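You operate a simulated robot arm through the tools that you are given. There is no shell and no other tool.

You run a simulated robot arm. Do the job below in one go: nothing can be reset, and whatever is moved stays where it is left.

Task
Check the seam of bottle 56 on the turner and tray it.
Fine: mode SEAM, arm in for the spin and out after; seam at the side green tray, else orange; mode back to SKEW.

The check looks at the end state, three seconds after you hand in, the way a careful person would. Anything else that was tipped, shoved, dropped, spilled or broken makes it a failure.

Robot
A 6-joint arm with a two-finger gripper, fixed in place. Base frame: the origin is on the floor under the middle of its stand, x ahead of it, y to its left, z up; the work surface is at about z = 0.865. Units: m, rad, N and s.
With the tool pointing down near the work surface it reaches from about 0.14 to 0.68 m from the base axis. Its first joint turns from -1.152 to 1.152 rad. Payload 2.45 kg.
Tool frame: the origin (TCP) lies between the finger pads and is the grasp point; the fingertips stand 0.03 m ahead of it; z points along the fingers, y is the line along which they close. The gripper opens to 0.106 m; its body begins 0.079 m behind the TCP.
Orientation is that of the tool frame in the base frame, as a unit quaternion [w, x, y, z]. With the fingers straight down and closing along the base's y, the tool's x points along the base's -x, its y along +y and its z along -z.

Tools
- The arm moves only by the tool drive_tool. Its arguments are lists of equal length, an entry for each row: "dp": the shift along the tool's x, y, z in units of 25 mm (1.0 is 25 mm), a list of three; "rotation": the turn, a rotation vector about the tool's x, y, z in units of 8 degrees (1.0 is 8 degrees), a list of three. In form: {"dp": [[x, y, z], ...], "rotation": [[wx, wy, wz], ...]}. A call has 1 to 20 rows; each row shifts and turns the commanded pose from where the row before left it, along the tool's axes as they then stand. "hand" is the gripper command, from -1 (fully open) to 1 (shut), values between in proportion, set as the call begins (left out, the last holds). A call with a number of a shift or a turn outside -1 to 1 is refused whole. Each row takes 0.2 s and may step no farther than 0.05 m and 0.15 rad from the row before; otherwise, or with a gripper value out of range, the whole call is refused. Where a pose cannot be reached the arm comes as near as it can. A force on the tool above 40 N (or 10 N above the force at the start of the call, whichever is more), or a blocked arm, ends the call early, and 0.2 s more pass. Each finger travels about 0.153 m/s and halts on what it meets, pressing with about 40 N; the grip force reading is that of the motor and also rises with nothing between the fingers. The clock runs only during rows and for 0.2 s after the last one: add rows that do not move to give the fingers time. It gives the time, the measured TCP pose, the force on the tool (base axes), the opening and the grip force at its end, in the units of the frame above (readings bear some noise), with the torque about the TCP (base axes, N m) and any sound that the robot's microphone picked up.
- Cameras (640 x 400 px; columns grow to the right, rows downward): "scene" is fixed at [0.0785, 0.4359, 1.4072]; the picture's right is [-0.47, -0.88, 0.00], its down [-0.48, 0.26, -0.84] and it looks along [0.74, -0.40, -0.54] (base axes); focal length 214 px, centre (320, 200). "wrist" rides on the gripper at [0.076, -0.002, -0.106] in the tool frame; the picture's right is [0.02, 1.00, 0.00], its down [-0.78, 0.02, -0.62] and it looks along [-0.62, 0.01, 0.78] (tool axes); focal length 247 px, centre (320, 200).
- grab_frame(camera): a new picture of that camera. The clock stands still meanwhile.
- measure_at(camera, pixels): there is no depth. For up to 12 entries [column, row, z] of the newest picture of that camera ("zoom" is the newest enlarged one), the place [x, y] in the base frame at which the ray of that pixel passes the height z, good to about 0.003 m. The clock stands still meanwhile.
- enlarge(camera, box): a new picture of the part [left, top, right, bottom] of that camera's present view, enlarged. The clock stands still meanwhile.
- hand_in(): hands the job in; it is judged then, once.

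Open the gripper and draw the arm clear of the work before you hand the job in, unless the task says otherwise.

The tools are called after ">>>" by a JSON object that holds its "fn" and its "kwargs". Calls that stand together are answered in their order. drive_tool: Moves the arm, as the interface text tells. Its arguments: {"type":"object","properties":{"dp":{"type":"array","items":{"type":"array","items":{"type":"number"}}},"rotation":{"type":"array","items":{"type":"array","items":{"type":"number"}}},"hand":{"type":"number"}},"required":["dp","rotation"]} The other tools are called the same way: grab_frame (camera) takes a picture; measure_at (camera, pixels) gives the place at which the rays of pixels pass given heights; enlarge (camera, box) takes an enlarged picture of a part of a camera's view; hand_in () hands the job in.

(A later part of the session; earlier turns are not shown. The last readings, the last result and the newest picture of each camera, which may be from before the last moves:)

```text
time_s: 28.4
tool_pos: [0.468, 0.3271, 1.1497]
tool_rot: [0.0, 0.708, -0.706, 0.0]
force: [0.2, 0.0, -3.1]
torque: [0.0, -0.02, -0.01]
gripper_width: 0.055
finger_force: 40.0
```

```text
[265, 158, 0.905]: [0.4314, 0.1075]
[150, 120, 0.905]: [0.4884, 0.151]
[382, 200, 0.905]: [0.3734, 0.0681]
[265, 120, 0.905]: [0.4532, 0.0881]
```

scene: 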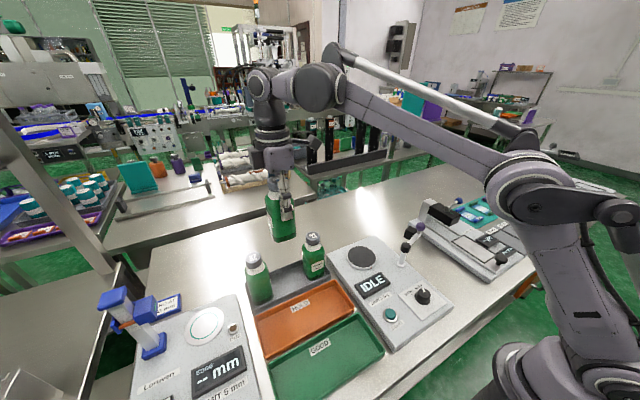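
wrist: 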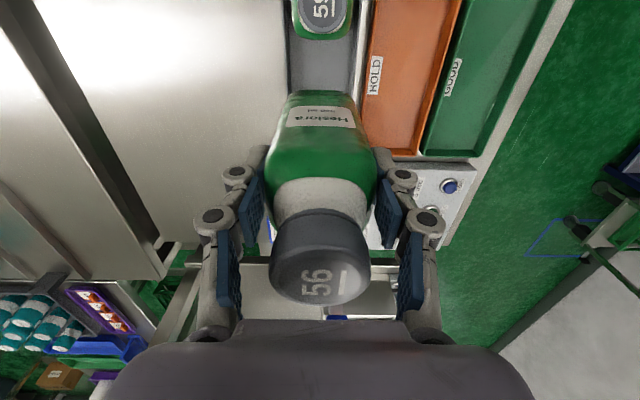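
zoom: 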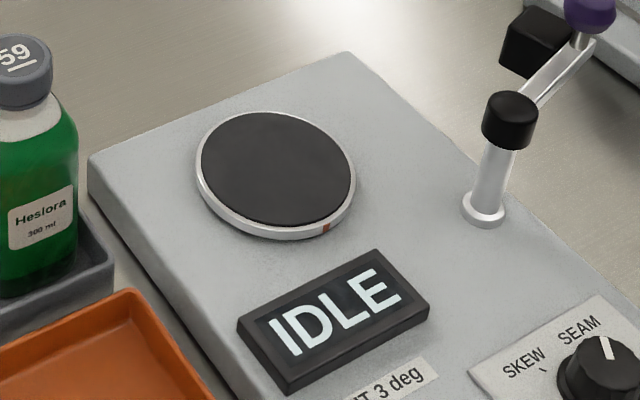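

The turntable disc spans zoom (198-356, 111-230), centre about (277, 168). I measure that centre and its mark.

>>> {"fn": "measure_at", "kwargs": {"camera": "zoom", "pixels": [[277, 168, 0.9], [277, 168, 0.905], [277, 168, 0.91], [326, 227, 0.9], [198, 165, 0.905], [356, 178, 0.905], [258, 112, 0.905], [297, 227, 0.905]]}}

```text
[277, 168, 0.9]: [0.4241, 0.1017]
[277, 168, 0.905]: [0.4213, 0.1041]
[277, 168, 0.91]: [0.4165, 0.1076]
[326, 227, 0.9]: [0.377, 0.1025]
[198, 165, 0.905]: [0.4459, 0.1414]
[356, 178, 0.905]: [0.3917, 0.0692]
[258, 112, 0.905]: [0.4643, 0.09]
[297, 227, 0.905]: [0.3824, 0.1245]
```

The turntable centre is at (0.421, 0.1045). I carry the bottle back 47 mm in x, then 0.2225 m toward -y to stand over the turntable.

>>> {"fn": "drive_tool", "kwargs": {"dp": [[0, 0.47, 0], [0, 0.47, 0], [0, 0.47, 0], [0, 0.47, 0], [0.4, 0, 0], [0.8, 0, 0], [0.8, 0, 0], [0.8, 0, 0], [0.8, 0, 0], [0.8, 0, 0], [0.8, 0, 0], [0.8, 0, 0], [0.8, 0, 0], [0.8, 0, 0], [0.8, 0, 0], [0.5, 0, 0], [0, 0, 0]], "rotation": [[0, 0, 0], [0, 0, 0], [0, 0, 0], [0, 0, 0], [0, 0, 0], [0, 0, 0], [0, 0, 0], [0, 0, 0], [0, 0, 0], [0, 0, 0], [0, 0, 0], [0, 0, 0], [0, 0, 0], [0, 0, 0], [0, 0, 0], [0, 0, 0], [0, 0, 0]]}}

>>> {"fn": "grab_frame", "kwargs": {"camera": "wrist"}}

>>> {"fn": "grab_frame", "kwargs": {"camera": "scene"}}

```text
time_s: 32.0
tool_pos: [0.4229, 0.105, 1.1508]
tool_rot: [0.0, 0.708, -0.707, 0.0]
force: [-0.1, -0.2, -2.7]
torque: [-0.01, 0.01, 0.03]
gripper_width: 0.0548
finger_force: 40.1
```

```text
taken
```

wrist: 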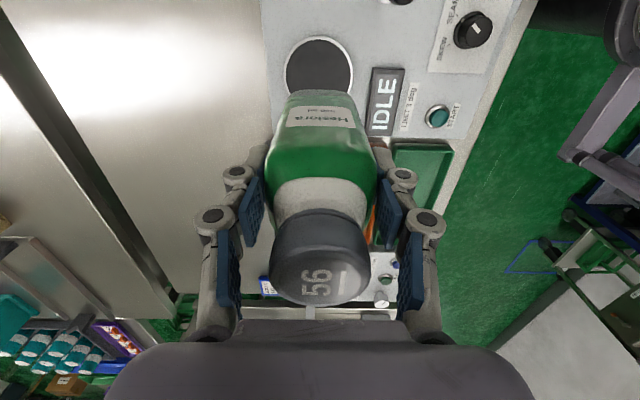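

```text
taken
```

scene: 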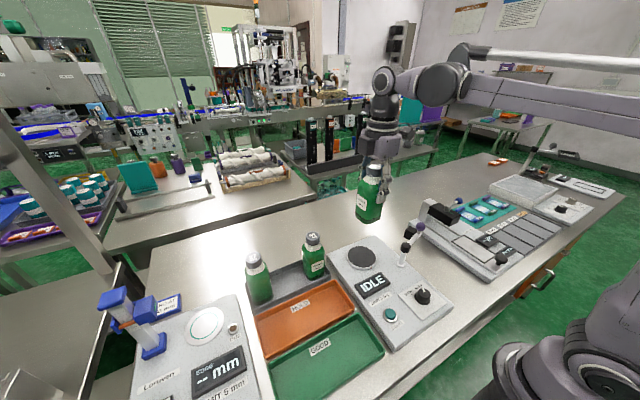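

The turntable is centred under the bottle in the wrist view (columns 284-355). I lower to about z 1.01, short of contact.

>>> {"fn": "drive_tool", "kwargs": {"dp": [[0, 0.05, 0.7], [0, 0, 0.8], [0, 0, 0.8], [0, 0, 0.8], [0, 0, 0.8], [0, 0, 0.8], [0, 0, 0.6], [0, 0, 0.2], [0, 0, 0]], "rotation": [[0, 0, 0], [0, 0, 0], [0, 0, 0], [0, 0, 0], [0, 0, 0], [0, 0, 0], [0, 0, 0], [0, 0, 0], [0, 0, 0]]}}

>>> {"fn": "enlarge", "kwargs": {"camera": "scene", "box": [310, 160, 440, 300]}}

>>> {"fn": "grab_frame", "kwargs": {"camera": "wrist"}}

```text
time_s: 34.0
tool_pos: [0.4209, 0.1041, 1.0117]
tool_rot: [0.0, 0.708, -0.706, 0.0]
force: [0.4, -0.5, -3.2]
torque: [0.02, -0.03, 0.0]
gripper_width: 0.0555
finger_force: 40.3
```

```text
2.86 times, centred on (375, 230) of scene
```

zoom: 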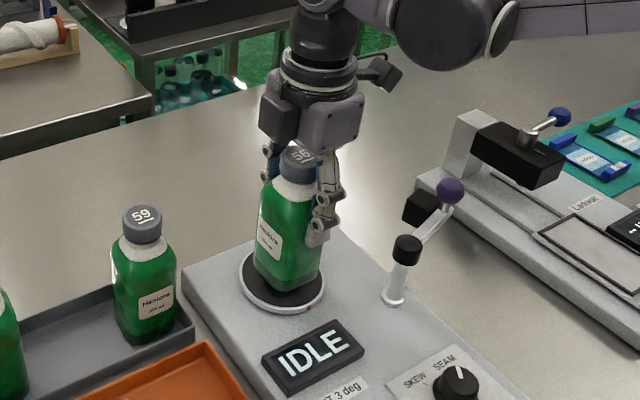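

```text
taken
```

wrist: 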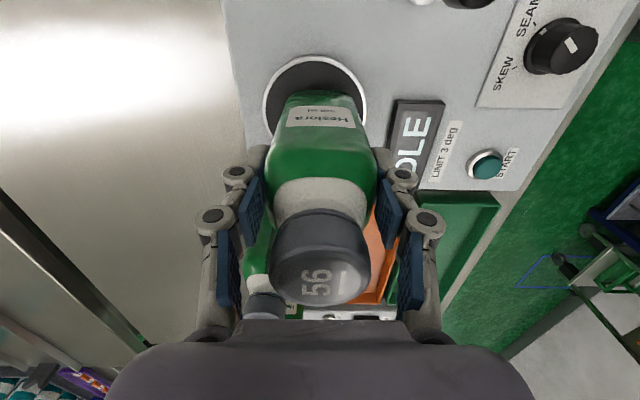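

The bottle is just above the disc at z 1.012. I lower in 2.5 mm steps watching the force.

>>> {"fn": "drive_tool", "kwargs": {"dp": [[0, 0, 0.1], [0, 0, 0.1], [0, 0, 0.1], [0, 0, 0.1], [0, 0, 0]], "rotation": [[0, 0, 0], [0, 0, 0], [0, 0, 0], [0, 0, 0], [0, 0, 0]]}}

```text
time_s: 35.2
tool_pos: [0.4205, 0.1046, 1.0015]
tool_rot: [-0.001, 0.708, -0.706, 0.001]
force: [-0.4, -0.1, -3.3]
torque: [-0.02, -0.01, -0.01]
gripper_width: 0.055
finger_force: 40.4
```

No contact yet (force still -3.3 N). I go on in smaller steps.

>>> {"fn": "drive_tool", "kwargs": {"dp": [[0, 0, 0.08], [0, 0, 0.08], [0, 0, 0]], "rotation": [[0, 0, 0], [0, 0, 0], [0, 0, 0]]}}

```text
time_s: 36.0
tool_pos: [0.4212, 0.1054, 0.9984]
tool_rot: [0.0, 0.708, -0.706, 0.0]
force: [0.7, 1.4, 26.0]
torque: [0.03, 0.07, 0.01]
gripper_width: 0.0555
finger_force: 40.2
```

Contact: 26 N upward at z 0.998. I ease up by about 1.5 mm to relieve the load, then open the fingers.

>>> {"fn": "drive_tool", "kwargs": {"dp": [[0, 0, -0.05], [0, 0, 0]], "rotation": [[0, 0, 0], [0, 0, 0]]}}

```text
time_s: 36.6
tool_pos: [0.4207, 0.1036, 0.9973]
tool_rot: [-0.001, -0.707, 0.707, 0.0]
force: [2.2, -0.2, 14.9]
torque: [0.14, -0.04, 0.02]
gripper_width: 0.0554
finger_force: 40.1
```

>>> {"fn": "drive_tool", "kwargs": {"dp": [[0, 0, -0.04], [0, 0, 0]], "rotation": [[0, 0, 0], [0, 0, 0]]}}

```text
time_s: 37.2
tool_pos: [0.4188, 0.1037, 1.0001]
tool_rot: [0.0, 0.709, -0.706, 0.0]
force: [0.1, -0.2, -2.9]
torque: [0.0, 0.0, 0.0]
gripper_width: 0.0556
finger_force: 39.9
```

The force is back to -2.9 N, so the bottle hangs a fraction of a millimetre above the disc. I lower half a millimetre and open the gripper.

>>> {"fn": "drive_tool", "kwargs": {"dp": [[0, 0, 0.03], [0, 0, 0]], "rotation": [[0, 0, 0], [0, 0, 0]]}}

>>> {"fn": "drive_tool", "kwargs": {"dp": [[0, 0, 0], [0, 0, 0], [0, 0, 0], [0, 0, 0]], "rotation": [[0, 0, 0], [0, 0, 0], [0, 0, 0], [0, 0, 0]], "hand": -1}}

>>> {"fn": "enlarge", "kwargs": {"camera": "scene", "box": [310, 160, 440, 300]}}

>>> {"fn": "grab_frame", "kwargs": {"camera": "wrist"}}

```text
time_s: 37.8
tool_pos: [0.4214, 0.1057, 0.9985]
tool_rot: [-0.001, 0.708, -0.707, 0.0]
force: [-1.7, -0.5, 4.2]
torque: [0.04, -0.02, 0.01]
gripper_width: 0.0552
finger_force: 40.3
```

```text
time_s: 38.8
tool_pos: [0.42, 0.1043, 0.999]
tool_rot: [0.0, 0.708, -0.706, 0.0]
force: [-0.9, -0.2, -0.5]
torque: [-0.02, -0.01, -0.02]
gripper_width: 0.1058
finger_force: 0.2
```

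```text
2.86 times, centred on (375, 230) of scene
```

zoom: 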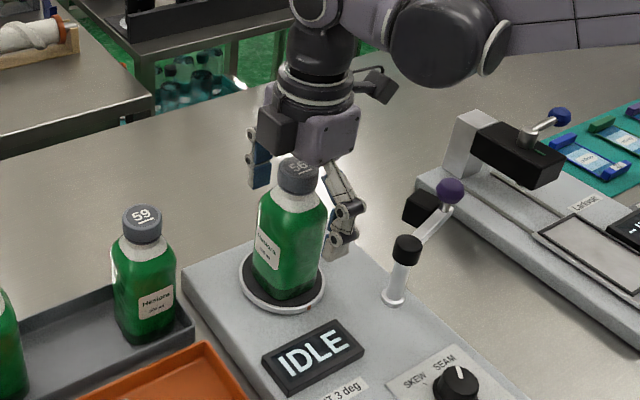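

```text
taken
```

wrist: 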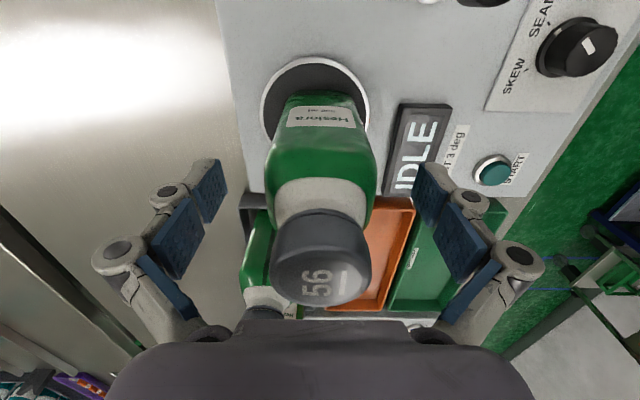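

The bottle stands upright on the disc and the gripper is open. I rise straight up to clear the cap, then look at the swing arm.

>>> {"fn": "drive_tool", "kwargs": {"dp": [[0, 0, -0.4], [0, 0, -0.7], [0, 0, -0.9], [0, 0, -0.9], [0, 0, -0.9], [0, 0, -0.9], [0, 0, -0.9], [0, 0, -0.9], [0, 0, 0]], "rotation": [[0, 0, 0], [0, 0, 0], [0, 0, 0], [0, 0, 0], [0, 0, 0], [0, 0, 0], [0, 0, 0], [0, 0, 0], [0, 0, 0]]}}

>>> {"fn": "enlarge", "kwargs": {"camera": "scene", "box": [330, 200, 450, 300]}}

>>> {"fn": "grab_frame", "kwargs": {"camera": "wrist"}}

```text
time_s: 40.8
tool_pos: [0.4211, 0.1053, 1.1606]
tool_rot: [0.0, 0.707, -0.707, -0.001]
force: [0.2, 0.2, -0.1]
torque: [0.03, -0.02, 0.02]
gripper_width: 0.1056
finger_force: 0.1
```

```text
4.00 times, centred on (390, 250) of scene
```

zoom: 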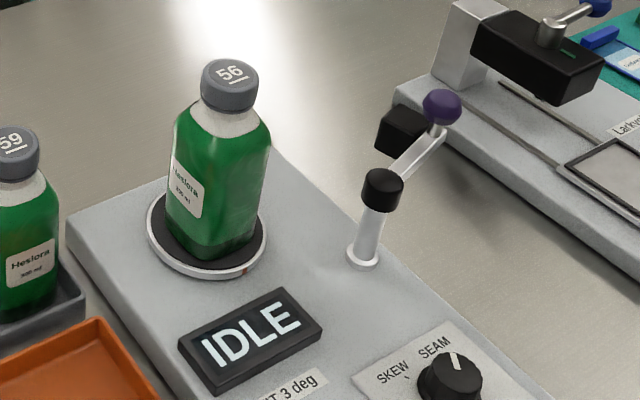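

```text
taken
```

wrist: 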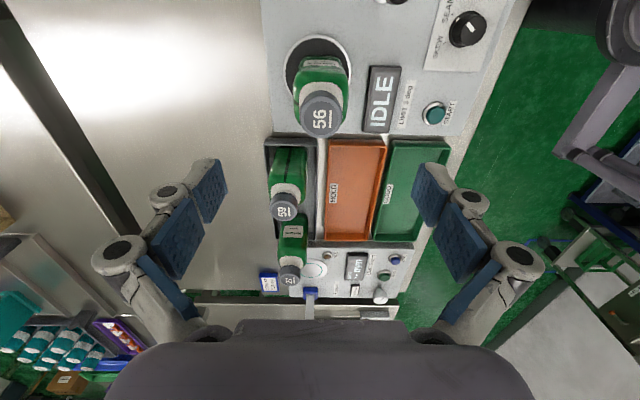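

The bottle stands centred and the arm is still out. I rotate the tool by 160° in place (to yaw -70°) so the fingers will close along the arm's swing direction.

>>> {"fn": "drive_tool", "kwargs": {"dp": [[0, 0, 0], [0, 0, 0], [0, 0, 0], [0, 0, 0], [0, 0, 0], [0, 0, 0], [0, 0, 0], [0, 0, 0], [0, 0, 0], [0, 0, 0], [0, 0, 0], [0, 0, 0], [0, 0, 0], [0, 0, 0], [0, 0, 0], [0, 0, 0], [0, 0, 0], [0, 0, 0], [0, 0, 0], [0, 0, 0]], "rotation": [[0, 0, 1], [0, 0, 1], [0, 0, 1], [0, 0, 1], [0, 0, 1], [0, 0, 1], [0, 0, 1], [0, 0, 1], [0, 0, 1], [0, 0, 1], [0, 0, 1], [0, 0, 1], [0, 0, 1], [0, 0, 1], [0, 0, 1], [0, 0, 1], [0, 0, 1], [0, 0, 1], [0, 0, 1], [0, 0, 1]]}}

>>> {"fn": "grab_frame", "kwargs": {"camera": "wrist"}}

```text
time_s: 45.0
tool_pos: [0.4215, 0.105, 1.1622]
tool_rot: [0.0, 0.574, 0.819, 0.0]
force: [-0.9, -0.4, -0.2]
torque: [-0.03, 0.02, 0.01]
gripper_width: 0.1059
finger_force: 0.1
```

```text
taken
```

wrist: 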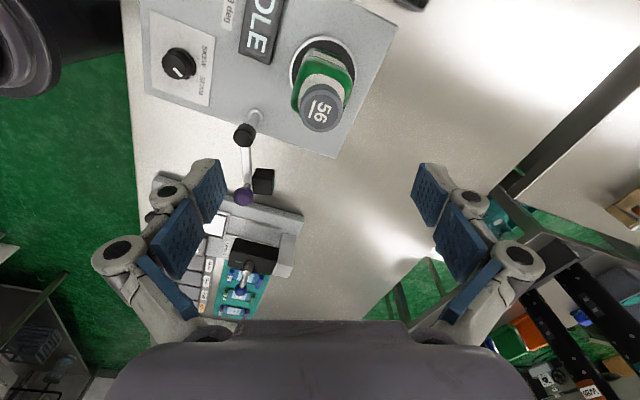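

The view now shows the purple ball at (243, 197), block at (263, 181) and post cap at (245, 133). I enlarge to measure them.

>>> {"fn": "enlarge", "kwargs": {"camera": "wrist", "box": [205, 100, 325, 220]}}

>>> {"fn": "enlarge", "kwargs": {"camera": "scene", "box": [390, 210, 454, 250]}}

```text
3.33 times, centred on (265, 160) of wrist
```

zoom: 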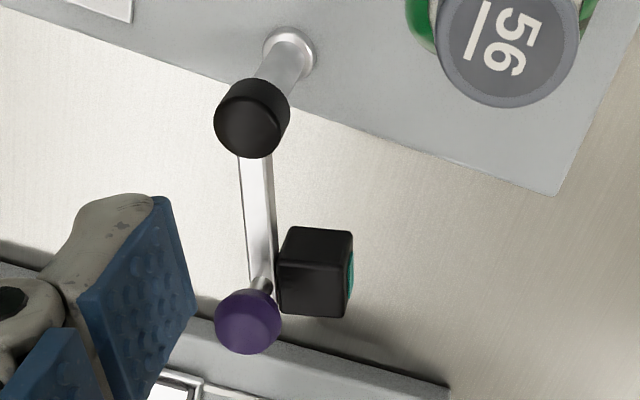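

```text
10.00 times, centred on (422, 230) of scene
```

zoom: 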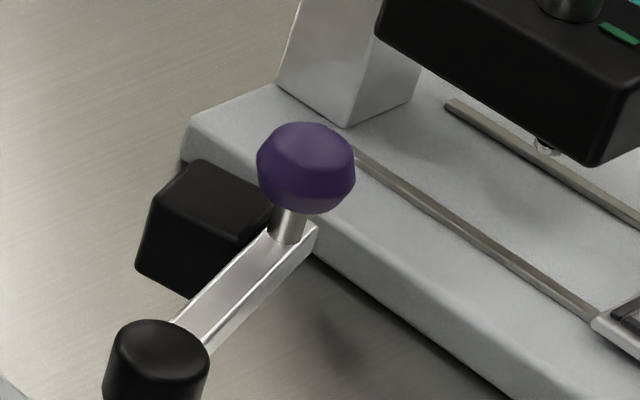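

I measure the ball centre, block and post cap from this wrist picture and the scene zoom.

>>> {"fn": "measure_at", "kwargs": {"camera": "wrist", "pixels": [[243.4, 196.6, 0.98], [243.4, 196.6, 0.99], [243.4, 196.6, 1.0], [243.4, 196.6, 1.01], [263.5, 183, 0.97], [263.5, 183, 0.98], [263.5, 183, 0.99], [244.8, 135.7, 0.97], [243.9, 183.7, 0.97]]}}

>>> {"fn": "measure_at", "kwargs": {"camera": "zoom", "pixels": [[306, 168, 0.98], [306, 168, 0.99], [306, 168, 1.0], [306, 168, 1.01], [205, 200, 0.98], [205, 200, 0.97], [289, 240, 0.97], [289, 240, 0.96], [205, 165, 0.98]]}}

```text
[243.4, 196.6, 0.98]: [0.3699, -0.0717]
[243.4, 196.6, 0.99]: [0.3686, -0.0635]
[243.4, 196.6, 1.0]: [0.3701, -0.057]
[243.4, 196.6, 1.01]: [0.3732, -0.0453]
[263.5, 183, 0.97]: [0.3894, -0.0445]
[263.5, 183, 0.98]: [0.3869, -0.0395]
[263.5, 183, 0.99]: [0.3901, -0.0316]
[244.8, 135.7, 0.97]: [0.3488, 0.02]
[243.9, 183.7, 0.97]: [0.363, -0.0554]
```

```text
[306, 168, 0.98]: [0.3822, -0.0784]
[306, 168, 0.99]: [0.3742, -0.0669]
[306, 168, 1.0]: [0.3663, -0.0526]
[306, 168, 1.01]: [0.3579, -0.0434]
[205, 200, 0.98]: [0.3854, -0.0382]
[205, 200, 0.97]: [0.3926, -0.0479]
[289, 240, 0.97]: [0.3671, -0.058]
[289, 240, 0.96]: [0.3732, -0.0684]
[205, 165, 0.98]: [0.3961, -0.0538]
```

The ball comes out at (0.369, -0.059, 0.996), block top about 0.98. Before moving over it I check how near and tall the neighbouring gauge head at (255, 250) is.

>>> {"fn": "measure_at", "kwargs": {"camera": "wrist", "pixels": [[255, 240, 0.95], [255, 240, 1.0], [278, 250, 0.95], [278, 250, 1.0], [243, 290, 0.95], [243, 290, 1.0], [285, 240, 0.95], [232, 240, 0.95]]}}

>>> {"fn": "measure_at", "kwargs": {"camera": "scene", "pixels": [[437, 204, 0.95], [437, 204, 1.0], [421, 201, 0.95], [421, 201, 1.0], [460, 202, 0.95], [460, 202, 1.0]]}}

>>> {"fn": "enlarge", "kwargs": {"camera": "scene", "box": [400, 180, 528, 260]}}

```text
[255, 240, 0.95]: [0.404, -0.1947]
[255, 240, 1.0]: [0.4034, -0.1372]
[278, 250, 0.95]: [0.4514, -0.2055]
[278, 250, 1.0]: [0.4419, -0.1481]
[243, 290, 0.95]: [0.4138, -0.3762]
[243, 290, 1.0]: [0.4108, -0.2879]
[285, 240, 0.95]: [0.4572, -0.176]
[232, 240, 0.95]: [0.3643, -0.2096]
```

```text
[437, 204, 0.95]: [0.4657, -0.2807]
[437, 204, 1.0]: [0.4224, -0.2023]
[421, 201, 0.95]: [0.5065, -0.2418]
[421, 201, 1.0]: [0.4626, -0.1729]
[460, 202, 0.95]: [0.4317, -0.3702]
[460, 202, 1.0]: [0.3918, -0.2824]
```

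```text
5.00 times, centred on (464, 220) of scene
```

zoom: 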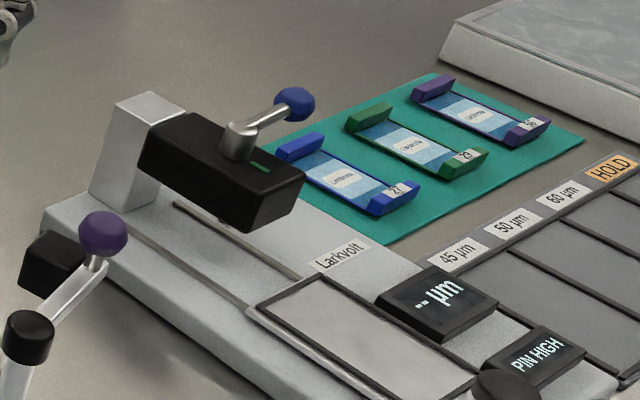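

The gauge head is at y below about -0.13 and lower than the palm will be, so there is room. I move over the ball at z about 1.10 with a 0.06 m opening.

>>> {"fn": "drive_tool", "kwargs": {"dp": [[-0.78, -0.6, 0], [-0.78, -0.6, 0], [-0.78, -0.6, 0], [-0.78, -0.6, 0], [-0.78, -0.6, 0], [-0.78, -0.6, 0], [-0.78, -0.6, 0], [0, 0, 0.8], [0, 0, 0.8], [0, 0, 0.8], [0, 0, 0]], "rotation": [[0, 0, 0], [0, 0, 0], [0, 0, 0], [0, 0, 0], [0, 0, 0], [0, 0, 0], [0, 0, 0], [0, 0, 0], [0, 0, 0], [0, 0, 0], [0, 0, 0]], "hand": -0.13}}

>>> {"fn": "grab_frame", "kwargs": {"camera": "wrist"}}

>>> {"fn": "enlarge", "kwargs": {"camera": "scene", "box": [340, 170, 500, 290]}}

```text
time_s: 47.4
tool_pos: [0.3679, -0.0587, 1.1005]
tool_rot: [0.0, 0.572, 0.82, 0.0]
force: [0.3, -0.6, 0.7]
torque: [-0.01, 0.02, 0.0]
gripper_width: 0.0595
finger_force: 0.0
```

```text
taken
```

wrist: 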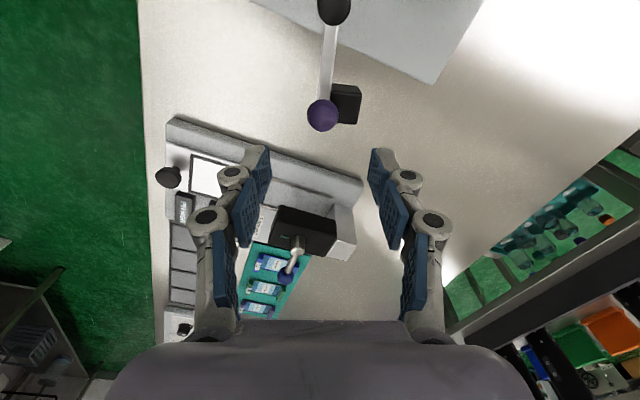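

```text
3.33 times, centred on (420, 230) of scene
```

zoom: 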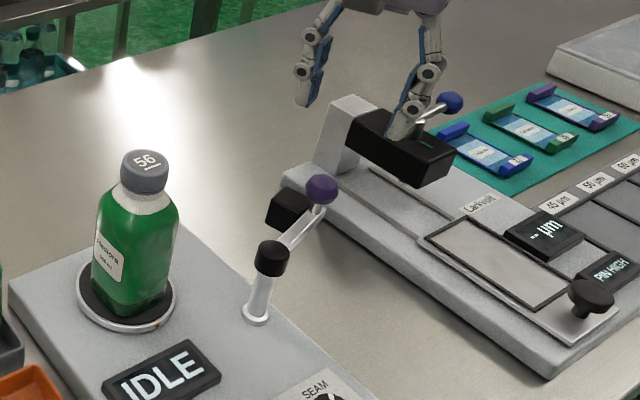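

The ball at (322, 115) is exactly where the TCP axis should project. I descend to z about 1.017, so the fingertips straddle the ball above the block top.

>>> {"fn": "drive_tool", "kwargs": {"dp": [[0, 0, 0.7], [0, 0, 0.7], [0, 0, 0.7], [0, 0, 0.7], [0, 0, 0.5], [0, 0, 0]], "rotation": [[0, 0, 0], [0, 0, 0], [0, 0, 0], [0, 0, 0], [0, 0, 0], [0, 0, 0]]}}

>>> {"fn": "grab_frame", "kwargs": {"camera": "wrist"}}

>>> {"fn": "enlarge", "kwargs": {"camera": "scene", "box": [370, 190, 466, 250]}}

```text
time_s: 48.8
tool_pos: [0.3691, -0.0597, 1.0163]
tool_rot: [0.0, 0.573, 0.82, 0.0]
force: [-0.1, -0.3, 0.3]
torque: [0.02, 0.0, -0.02]
gripper_width: 0.0599
finger_force: 0.0
```

```text
taken
```

wrist: 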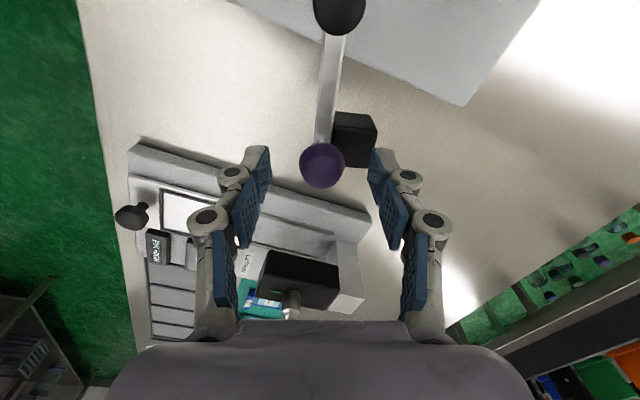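

```text
6.67 times, centred on (418, 220) of scene
```

zoom: 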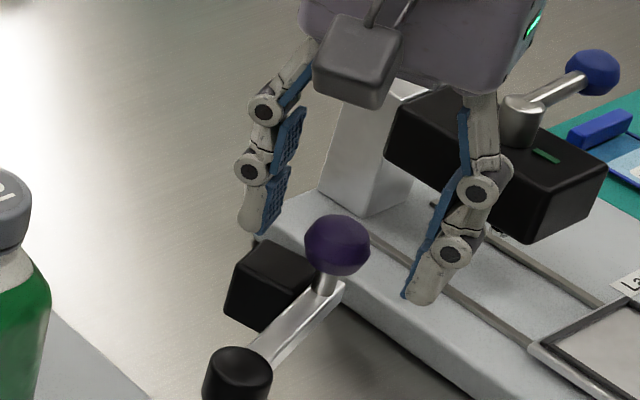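

The ball sits between the fingertips at (322, 166). I trim the yaw by 3.5° and close to a 0.036 m cage around the 0.029 m ball.

>>> {"fn": "drive_tool", "kwargs": {"dp": [[0, 0, 0], [0, 0, 0], [0, 0, 0]], "rotation": [[0, 0, 0.44], [0, 0, 0], [0, 0, 0]], "hand": 0.32}}

>>> {"fn": "grab_frame", "kwargs": {"camera": "wrist"}}

>>> {"fn": "enlarge", "kwargs": {"camera": "scene", "box": [370, 190, 466, 250]}}

```text
time_s: 49.6
tool_pos: [0.3695, -0.06, 1.0175]
tool_rot: [0.0, 0.599, 0.801, 0.0]
force: [-0.6, 0.4, -0.3]
torque: [0.0, 0.02, 0.02]
gripper_width: 0.0359
finger_force: 0.0
```

```text
taken
```

wrist: 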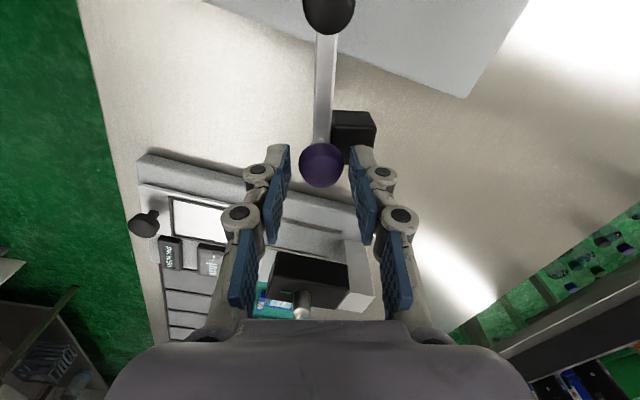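

```text
6.67 times, centred on (418, 220) of scene
```

zoom: 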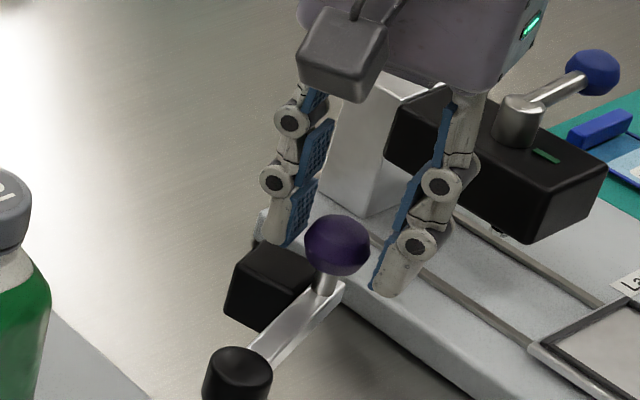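

The ball is caged without force. I start the arc: four 5° steps about the post, watching that the arm follows.

>>> {"fn": "drive_tool", "kwargs": {"dp": [[0.012, 0.272, 0], [0.012, 0.272, 0], [0.012, 0.272, 0], [0.012, 0.272, 0], [0, 0, 0]], "rotation": [[0, 0, -0.625], [0, 0, -0.625], [0, 0, -0.625], [0, 0, -0.625], [0, 0, 0]]}}

>>> {"fn": "grab_frame", "kwargs": {"camera": "wrist"}}

>>> {"fn": "enlarge", "kwargs": {"camera": "scene", "box": [340, 190, 468, 270]}}

```text
time_s: 50.8
tool_pos: [0.3931, -0.048, 1.0177]
tool_rot: [-0.001, 0.449, 0.894, -0.001]
force: [0.2, -0.2, -0.1]
torque: [-0.01, -0.02, 0.03]
gripper_width: 0.036
finger_force: 0.6
```

```text
taken
```

wrist: 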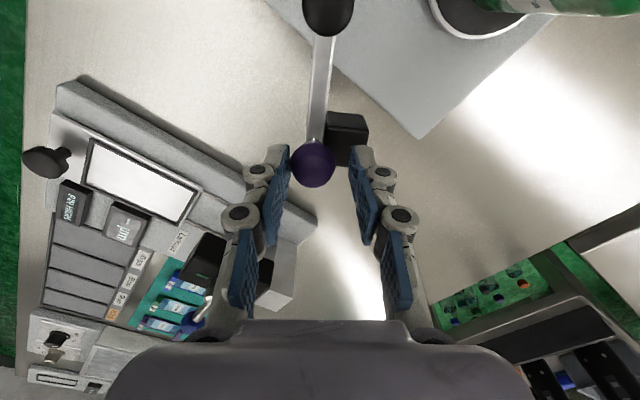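

```text
5.00 times, centred on (404, 230) of scene
```

zoom: 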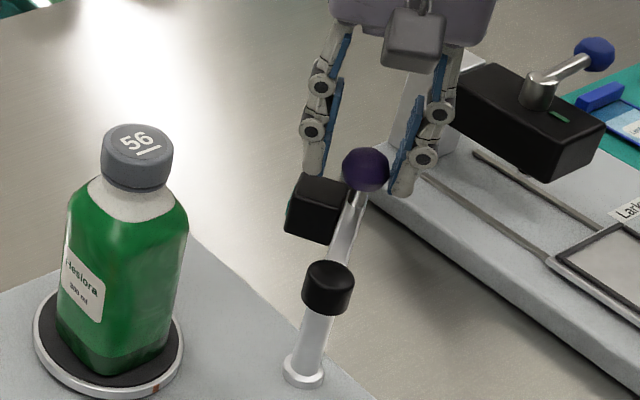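

The arm follows easily with no noticeable force. I continue the arc by another 35°.

>>> {"fn": "drive_tool", "kwargs": {"dp": [[0.012, 0.272, 0], [0.012, 0.272, 0], [0.012, 0.272, 0], [0.012, 0.272, 0], [0.012, 0.272, 0], [0.012, 0.272, 0], [0.012, 0.272, 0], [0, 0, 0]], "rotation": [[0, 0, -0.625], [0, 0, -0.625], [0, 0, -0.625], [0, 0, -0.625], [0, 0, -0.625], [0, 0, -0.625], [0, 0, -0.625], [0, 0, 0]]}}

>>> {"fn": "grab_frame", "kwargs": {"camera": "wrist"}}

>>> {"fn": "enlarge", "kwargs": {"camera": "scene", "box": [340, 190, 468, 270]}}

```text
time_s: 52.6
tool_pos: [0.4207, -0.0099, 1.0186]
tool_rot: [0.0, 0.16, 0.987, 0.0]
force: [-0.8, -0.9, 0.5]
torque: [-0.01, -0.06, -0.01]
gripper_width: 0.0363
finger_force: 0.1
```

```text
taken
```

wrist: 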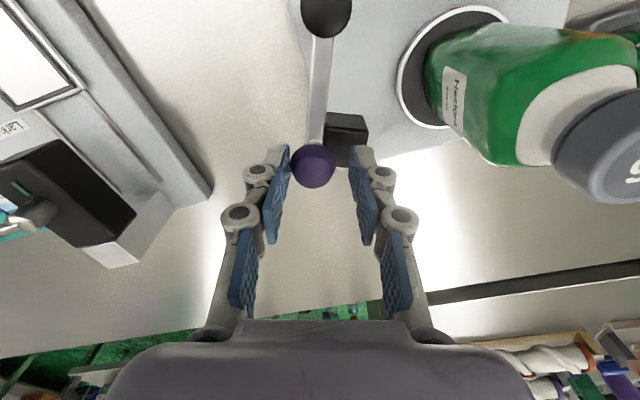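

```text
5.00 times, centred on (404, 230) of scene
```

zoom: 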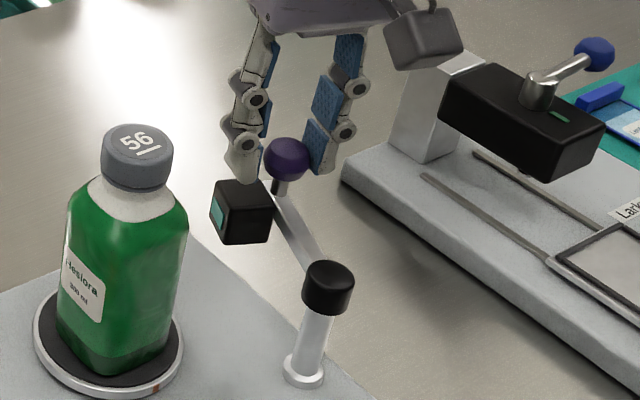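

The arm now points about -18° and the lens block approaches the bottle; finger clearance to the bottle is still ample. I advance 12° more in smaller steps.

>>> {"fn": "drive_tool", "kwargs": {"dp": [[0.006, 0.163, 0], [0.006, 0.163, 0], [0.006, 0.163, 0], [0.006, 0.163, 0], [0, 0, 0]], "rotation": [[0, 0, -0.375], [0, 0, -0.375], [0, 0, -0.375], [0, 0, -0.375], [0, 0, 0]]}}

>>> {"fn": "grab_frame", "kwargs": {"camera": "wrist"}}

>>> {"fn": "enlarge", "kwargs": {"camera": "scene", "box": [340, 190, 468, 270]}}

```text
time_s: 53.8
tool_pos: [0.4253, 0.0065, 1.0195]
tool_rot: [0.0, 0.055, 0.998, 0.001]
force: [-0.4, -0.4, -0.4]
torque: [-0.06, -0.03, -0.01]
gripper_width: 0.0362
finger_force: 0.4
```

```text
taken
```

wrist: 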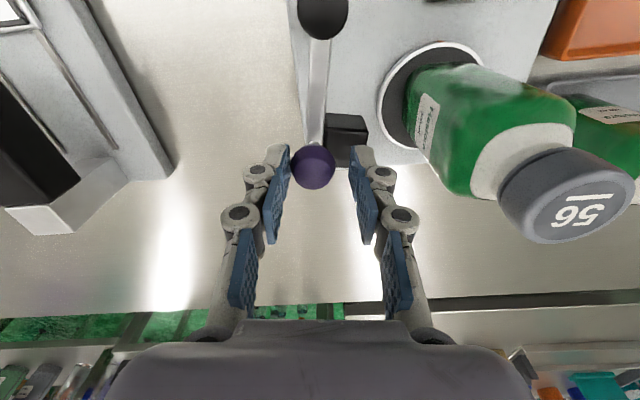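

```text
5.00 times, centred on (404, 230) of scene
```

zoom: 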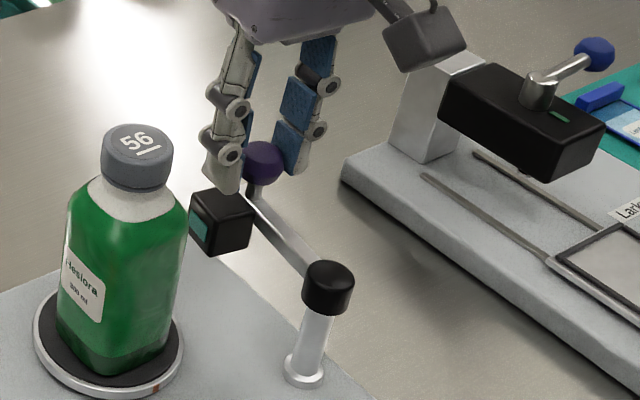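

The lens block nears its working place facing the bottle. I creep on with 1.5° steps to find the stop.

>>> {"fn": "drive_tool", "kwargs": {"dp": [[0.002, 0.082, 0], [0.002, 0.082, 0], [0.002, 0.082, 0], [0.002, 0.082, 0], [0, 0, 0]], "rotation": [[0, 0, -0.1875], [0, 0, -0.1875], [0, 0, -0.1875], [0, 0, -0.1875], [0, 0, 0]]}}

>>> {"fn": "grab_frame", "kwargs": {"camera": "wrist"}}

>>> {"fn": "enlarge", "kwargs": {"camera": "scene", "box": [340, 190, 468, 270]}}

```text
time_s: 55.0
tool_pos: [0.4248, 0.0159, 1.02]
tool_rot: [0.001, 0.002, 1.0, 0.001]
force: [1.0, 0.8, 0.1]
torque: [0.03, -0.03, 0.0]
gripper_width: 0.036
finger_force: 0.0
```

```text
taken
```

wrist: 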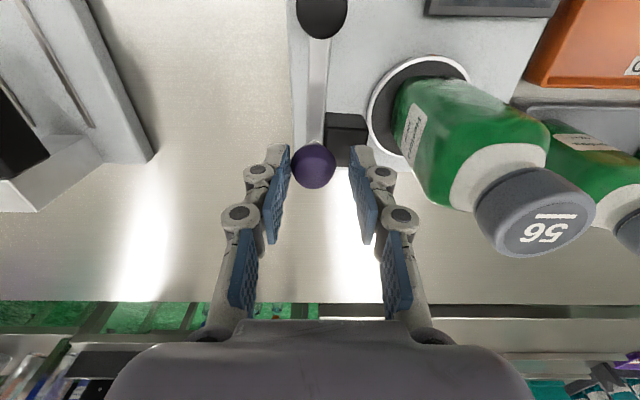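

```text
5.00 times, centred on (404, 230) of scene
```

zoom: 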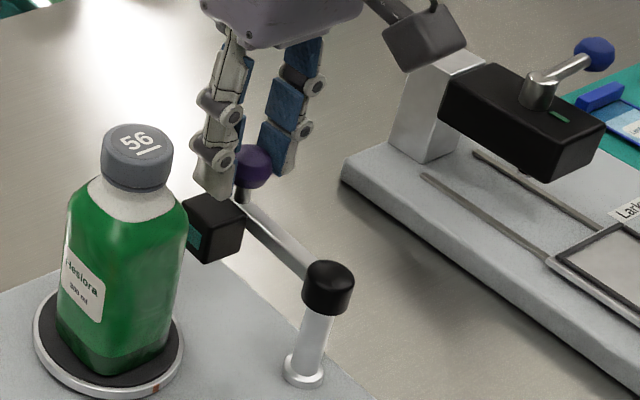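

No stop felt yet; the ball lags about 3.5 mm behind the TCP, so the arm is still about 3° short of pointing straight ahead. I creep on by 3°.

>>> {"fn": "drive_tool", "kwargs": {"dp": [[0.001, 0.054, 0], [0.001, 0.054, 0], [0.001, 0.054, 0], [0, 0, 0]], "rotation": [[0, 0, -0.125], [0, 0, -0.125], [0, 0, -0.125], [0, 0, 0]]}}

>>> {"fn": "enlarge", "kwargs": {"camera": "wrist", "box": [270, 0, 430, 200]}}

>>> {"fn": "enlarge", "kwargs": {"camera": "scene", "box": [340, 205, 430, 265]}}

```text
time_s: 56.0
tool_pos: [0.4245, 0.0191, 1.0175]
tool_rot: [0.0, -0.022, 1.0, 0.0]
force: [-0.3, 0.1, -0.6]
torque: [0.03, 0.0, -0.02]
gripper_width: 0.0361
finger_force: 0.1
```

```text
2.00 times, centred on (350, 100) of wrist
```

zoom: 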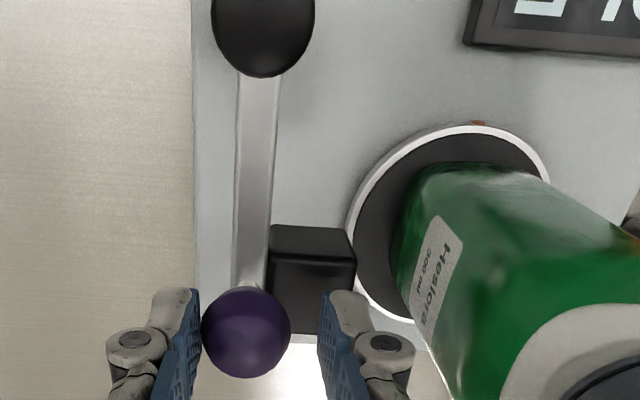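

```text
6.67 times, centred on (385, 235) of scene
```

zoom: 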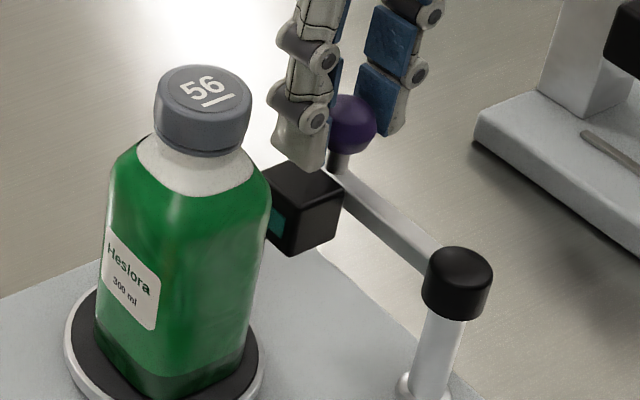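

Still no stop; the lens block is about 0.03 m from the bottle and the arm points nearly straight along +x. I creep 3° more to see whether a stop is there.

>>> {"fn": "drive_tool", "kwargs": {"dp": [[0, 0.054, 0], [0, 0.054, 0], [0, 0.054, 0], [0, 0, 0]], "rotation": [[0, 0, -0.125], [0, 0, -0.125], [0, 0, -0.125], [0, 0, 0]]}}

>>> {"fn": "enlarge", "kwargs": {"camera": "wrist", "box": [270, 0, 430, 200]}}

```text
time_s: 57.0
tool_pos: [0.4226, 0.0225, 1.0188]
tool_rot: [-0.001, -0.048, 0.999, -0.001]
force: [-1.3, -8.8, -3.7]
torque: [-0.14, 0.05, -0.07]
gripper_width: 0.0418
finger_force: 3.8
```

```text
2.00 times, centred on (350, 100) of wrist
```

zoom: 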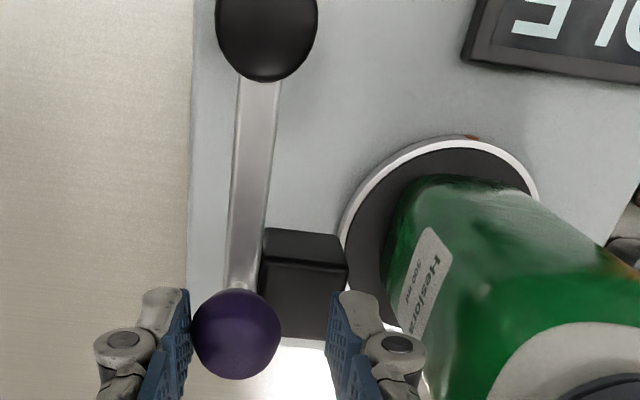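

A stop is felt: -8.8 N against the push, so the arm is fully in. I back the cage off about 3 mm to free the ball, then rise straight up.

>>> {"fn": "drive_tool", "kwargs": {"dp": [[0, -0.16, 0], [0, 0, 0]], "rotation": [[0, 0, 0], [0, 0, 0]]}}

>>> {"fn": "enlarge", "kwargs": {"camera": "wrist", "box": [270, 0, 430, 200]}}

```text
time_s: 57.6
tool_pos: [0.4238, 0.0195, 1.0185]
tool_rot: [0.001, -0.048, 0.999, 0.001]
force: [0.1, -2.3, 0.5]
torque: [-0.04, 0.01, -0.02]
gripper_width: 0.0373
finger_force: 0.4
```

```text
2.00 times, centred on (350, 100) of wrist
```

zoom: 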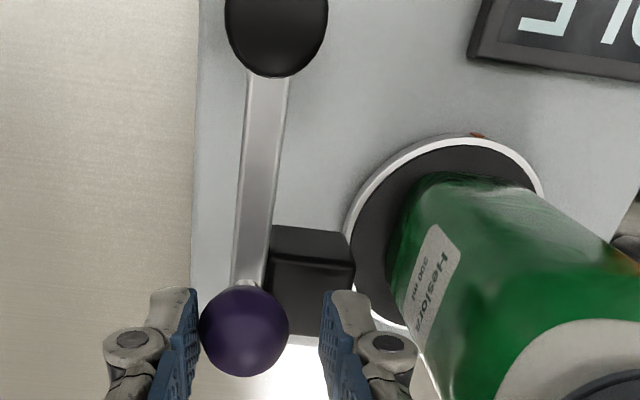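

The ball still touches the left finger at zoom (200, 330) with -2.3 N. I back off a further 2.5 mm to centre the cage, then rise.

>>> {"fn": "drive_tool", "kwargs": {"dp": [[0, -0.12, 0], [0, 0, 0]], "rotation": [[0, 0, 0], [0, 0, 0]]}}

>>> {"fn": "enlarge", "kwargs": {"camera": "wrist", "box": [270, 0, 430, 200]}}

```text
time_s: 58.2
tool_pos: [0.4257, 0.0163, 1.0185]
tool_rot: [0.0, -0.048, 0.999, 0.0]
force: [-0.4, -0.1, 0.0]
torque: [0.03, 0.01, -0.01]
gripper_width: 0.0359
finger_force: 0.1
```

```text
2.00 times, centred on (350, 100) of wrist
```

zoom: 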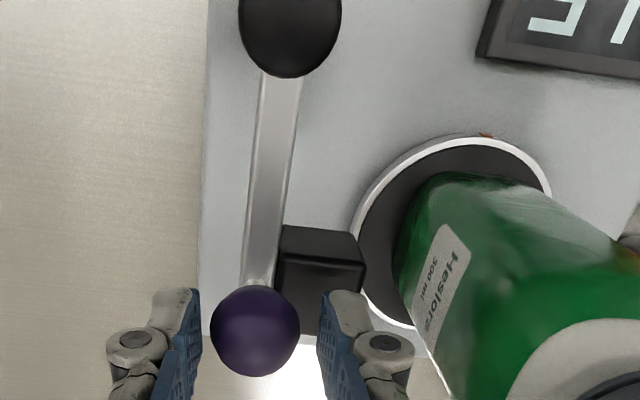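

The ball is free and centred in the cage. I rise 0.14 m and look at the arm and bottle.

>>> {"fn": "drive_tool", "kwargs": {"dp": [[0, 0, -0.3], [0, 0, -0.6], [0, 0, -0.8], [0, 0, -0.9], [0, 0, -0.9], [0, 0, -0.9], [0, 0, -0.9], [0, 0, 0]], "rotation": [[0, 0, 0], [0, 0, 0], [0, 0, 0], [0, 0, 0], [0, 0, 0], [0, 0, 0], [0, 0, 0.69], [0, 0, 0]]}}

>>> {"fn": "enlarge", "kwargs": {"camera": "scene", "box": [330, 205, 450, 305]}}

>>> {"fn": "grab_frame", "kwargs": {"camera": "wrist"}}

```text
time_s: 60.0
tool_pos: [0.4235, 0.0158, 1.1516]
tool_rot: [0.0, 0.0, 1.0, 0.0]
force: [-0.2, 0.1, -0.2]
torque: [0.0, 0.02, 0.01]
gripper_width: 0.0361
finger_force: 0.1
```

```text
4.00 times, centred on (390, 255) of scene
```

zoom: 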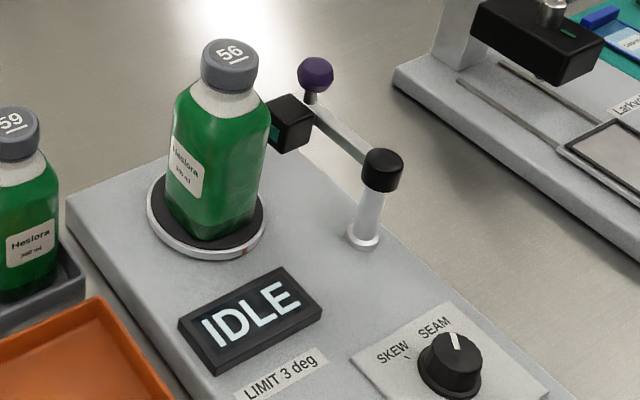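

```text
taken
```

wrist: 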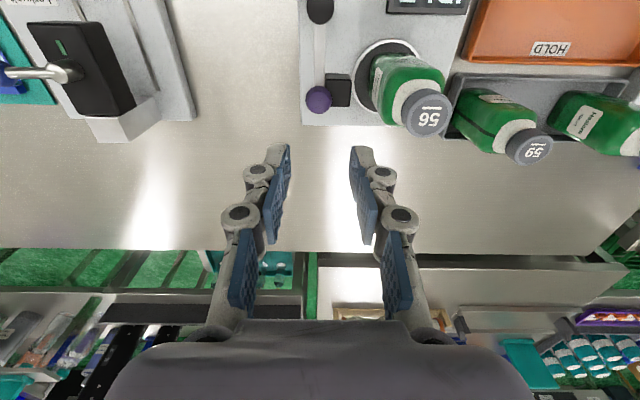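

Lens block faces the bottle, arm is in, display IDLE, knob on SEAM. I move over to START with the fingers closed.

>>> {"fn": "drive_tool", "kwargs": {"dp": [[0.8825, 0.694, 0], [0.8825, 0.694, 0], [0.8825, 0.694, 0], [0.8825, 0.694, 0], [0.8825, 0.694, 0], [0.8825, 0.694, 0], [0.8825, 0.694, 0], [0.8825, 0.694, 0], [0, 0, 0.9], [0, 0, 0.9], [0, 0, 0.9], [0, 0, 0.9], [0, 0, 0]], "rotation": [[0, 0, 0], [0, 0, 0], [0, 0, 0], [0, 0, 0], [0, 0, 0], [0, 0, 0], [0, 0, 0], [0, 0, 0], [0, 0, 0], [0, 0, 0], [0, 0, 0], [0, 0, 0], [0, 0, 0]], "hand": 1}}

>>> {"fn": "grab_frame", "kwargs": {"camera": "wrist"}}

>>> {"fn": "enlarge", "kwargs": {"camera": "scene", "box": [330, 205, 450, 335]}}

```text
time_s: 62.8
tool_pos: [0.2467, 0.1533, 1.0603]
tool_rot: [0.0, 0.0, 1.0, 0.0]
force: [0.1, 0.1, 0.2]
torque: [-0.02, 0.0, 0.01]
gripper_width: 0.0
finger_force: 28.7
```

```text
taken
```

wrist: 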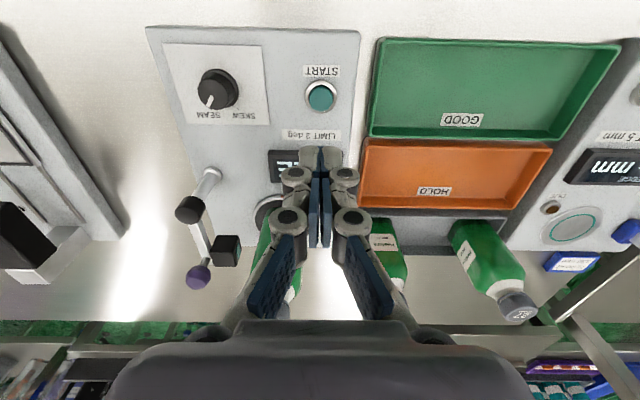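

```text
3.08 times, centred on (390, 270) of scene
```

zoom: 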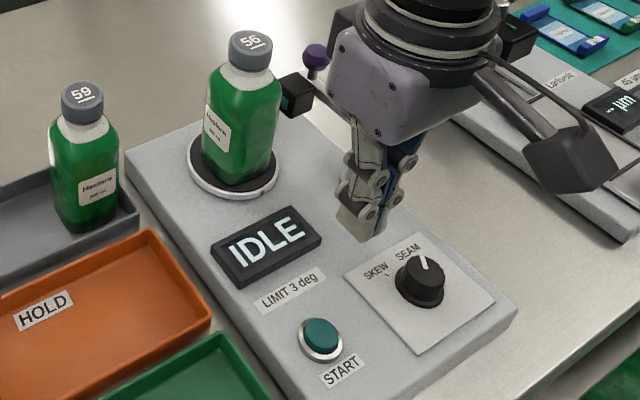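

START is at (320.5, 96) in the wrist view. I enlarge to measure its centre before pressing.

>>> {"fn": "enlarge", "kwargs": {"camera": "wrist", "box": [272, 66, 368, 126]}}

>>> {"fn": "measure_at", "kwargs": {"camera": "zoom", "pixels": [[320, 206, 0.905], [320, 206, 0.91], [320, 206, 0.9]]}}

```text
6.67 times, centred on (320, 96) of wrist
```

zoom: 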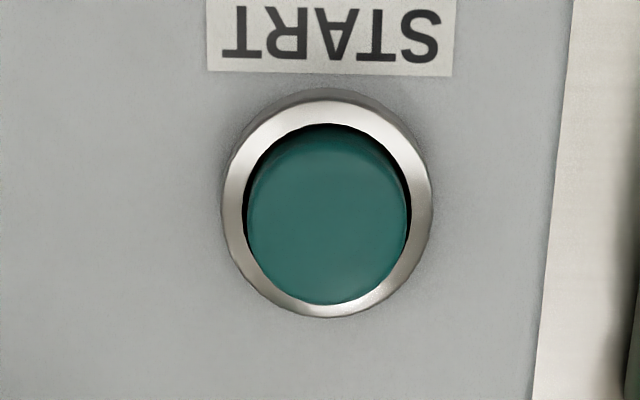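

```text
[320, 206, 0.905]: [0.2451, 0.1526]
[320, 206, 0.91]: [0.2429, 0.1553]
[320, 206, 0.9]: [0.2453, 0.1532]
```

The button centre is about (0.2445, 0.153). I descend with the closed fingertips to about 1 cm above it.

>>> {"fn": "drive_tool", "kwargs": {"dp": [[0.06, 0, 0.8], [0, 0, 0.8], [0, 0, 0.8], [0, 0, 0.8], [0, 0, 0.8], [0, 0, 0.4], [0, 0, 0]], "rotation": [[0, 0, 0], [0, 0, 0], [0, 0, 0], [0, 0, 0], [0, 0, 0], [0, 0, 0], [0, 0, 0]]}}

>>> {"fn": "enlarge", "kwargs": {"camera": "scene", "box": [330, 205, 450, 335]}}

>>> {"fn": "grab_frame", "kwargs": {"camera": "wrist"}}

```text
time_s: 64.4
tool_pos: [0.2465, 0.1552, 0.9519]
tool_rot: [0.0, 0.0, 1.0, 0.0]
force: [-0.2, 0.2, 0.6]
torque: [-0.03, -0.02, 0.0]
gripper_width: 0.0001
finger_force: 28.8
```

```text
3.08 times, centred on (390, 270) of scene
```

zoom: 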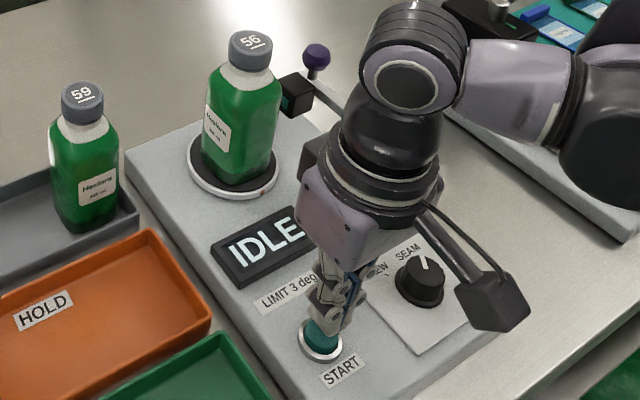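

```text
taken
```

wrist: 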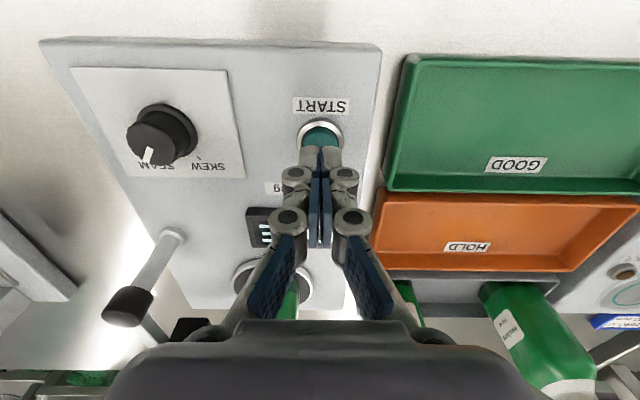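

The fingertips hover just above START. I lower in 2.5 mm steps.

>>> {"fn": "drive_tool", "kwargs": {"dp": [[0.02, 0, 0.1], [0, 0, 0.1], [0, 0, 0.1], [0, 0, 0.1], [0, 0, 0.1], [0, 0, 0]], "rotation": [[0, 0, 0], [0, 0, 0], [0, 0, 0], [0, 0, 0], [0, 0, 0], [0, 0, 0]]}}

>>> {"fn": "enlarge", "kwargs": {"camera": "scene", "box": [330, 205, 450, 335]}}

```text
time_s: 65.8
tool_pos: [0.2451, 0.1547, 0.9388]
tool_rot: [0.0, 0.0, 1.0, 0.0]
force: [-0.1, -0.5, 0.4]
torque: [-0.02, -0.01, 0.01]
gripper_width: 0.0001
finger_force: 28.6
```

```text
3.08 times, centred on (390, 270) of scene
```

zoom: 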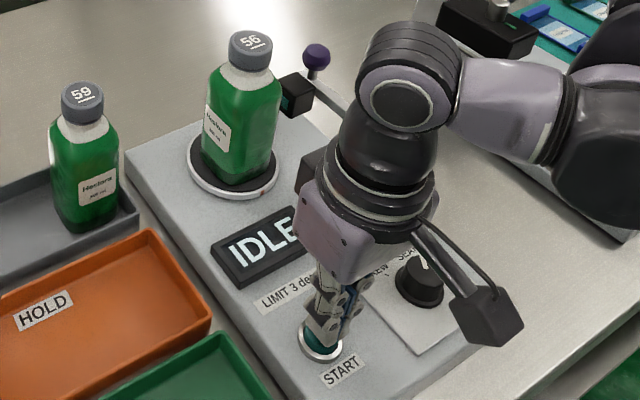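

No contact yet at z 0.939 (force about 0). I go on in 1.5 mm steps.

>>> {"fn": "drive_tool", "kwargs": {"dp": [[0, 0, 0.06], [0, 0, 0.06], [0, 0, 0.06], [0, 0, 0]], "rotation": [[0, 0, 0], [0, 0, 0], [0, 0, 0], [0, 0, 0]]}}

>>> {"fn": "enlarge", "kwargs": {"camera": "scene", "box": [330, 205, 450, 335]}}

```text
time_s: 66.8
tool_pos: [0.2464, 0.1554, 0.9346]
tool_rot: [0.0, 0.0, 1.0, 0.001]
force: [-0.1, -0.2, 0.6]
torque: [-0.02, -0.02, 0.03]
gripper_width: 0.0004
finger_force: 28.6
```

```text
3.08 times, centred on (390, 270) of scene
```

zoom: 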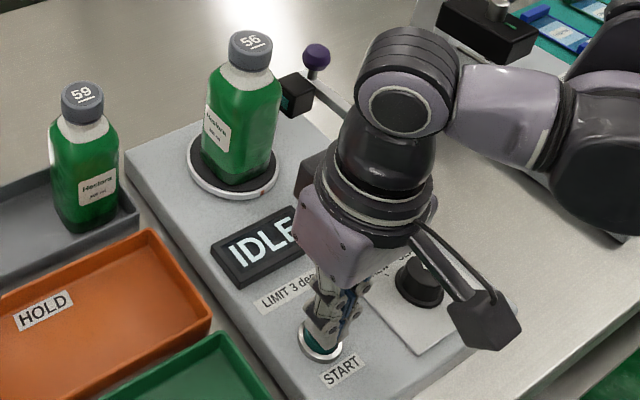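

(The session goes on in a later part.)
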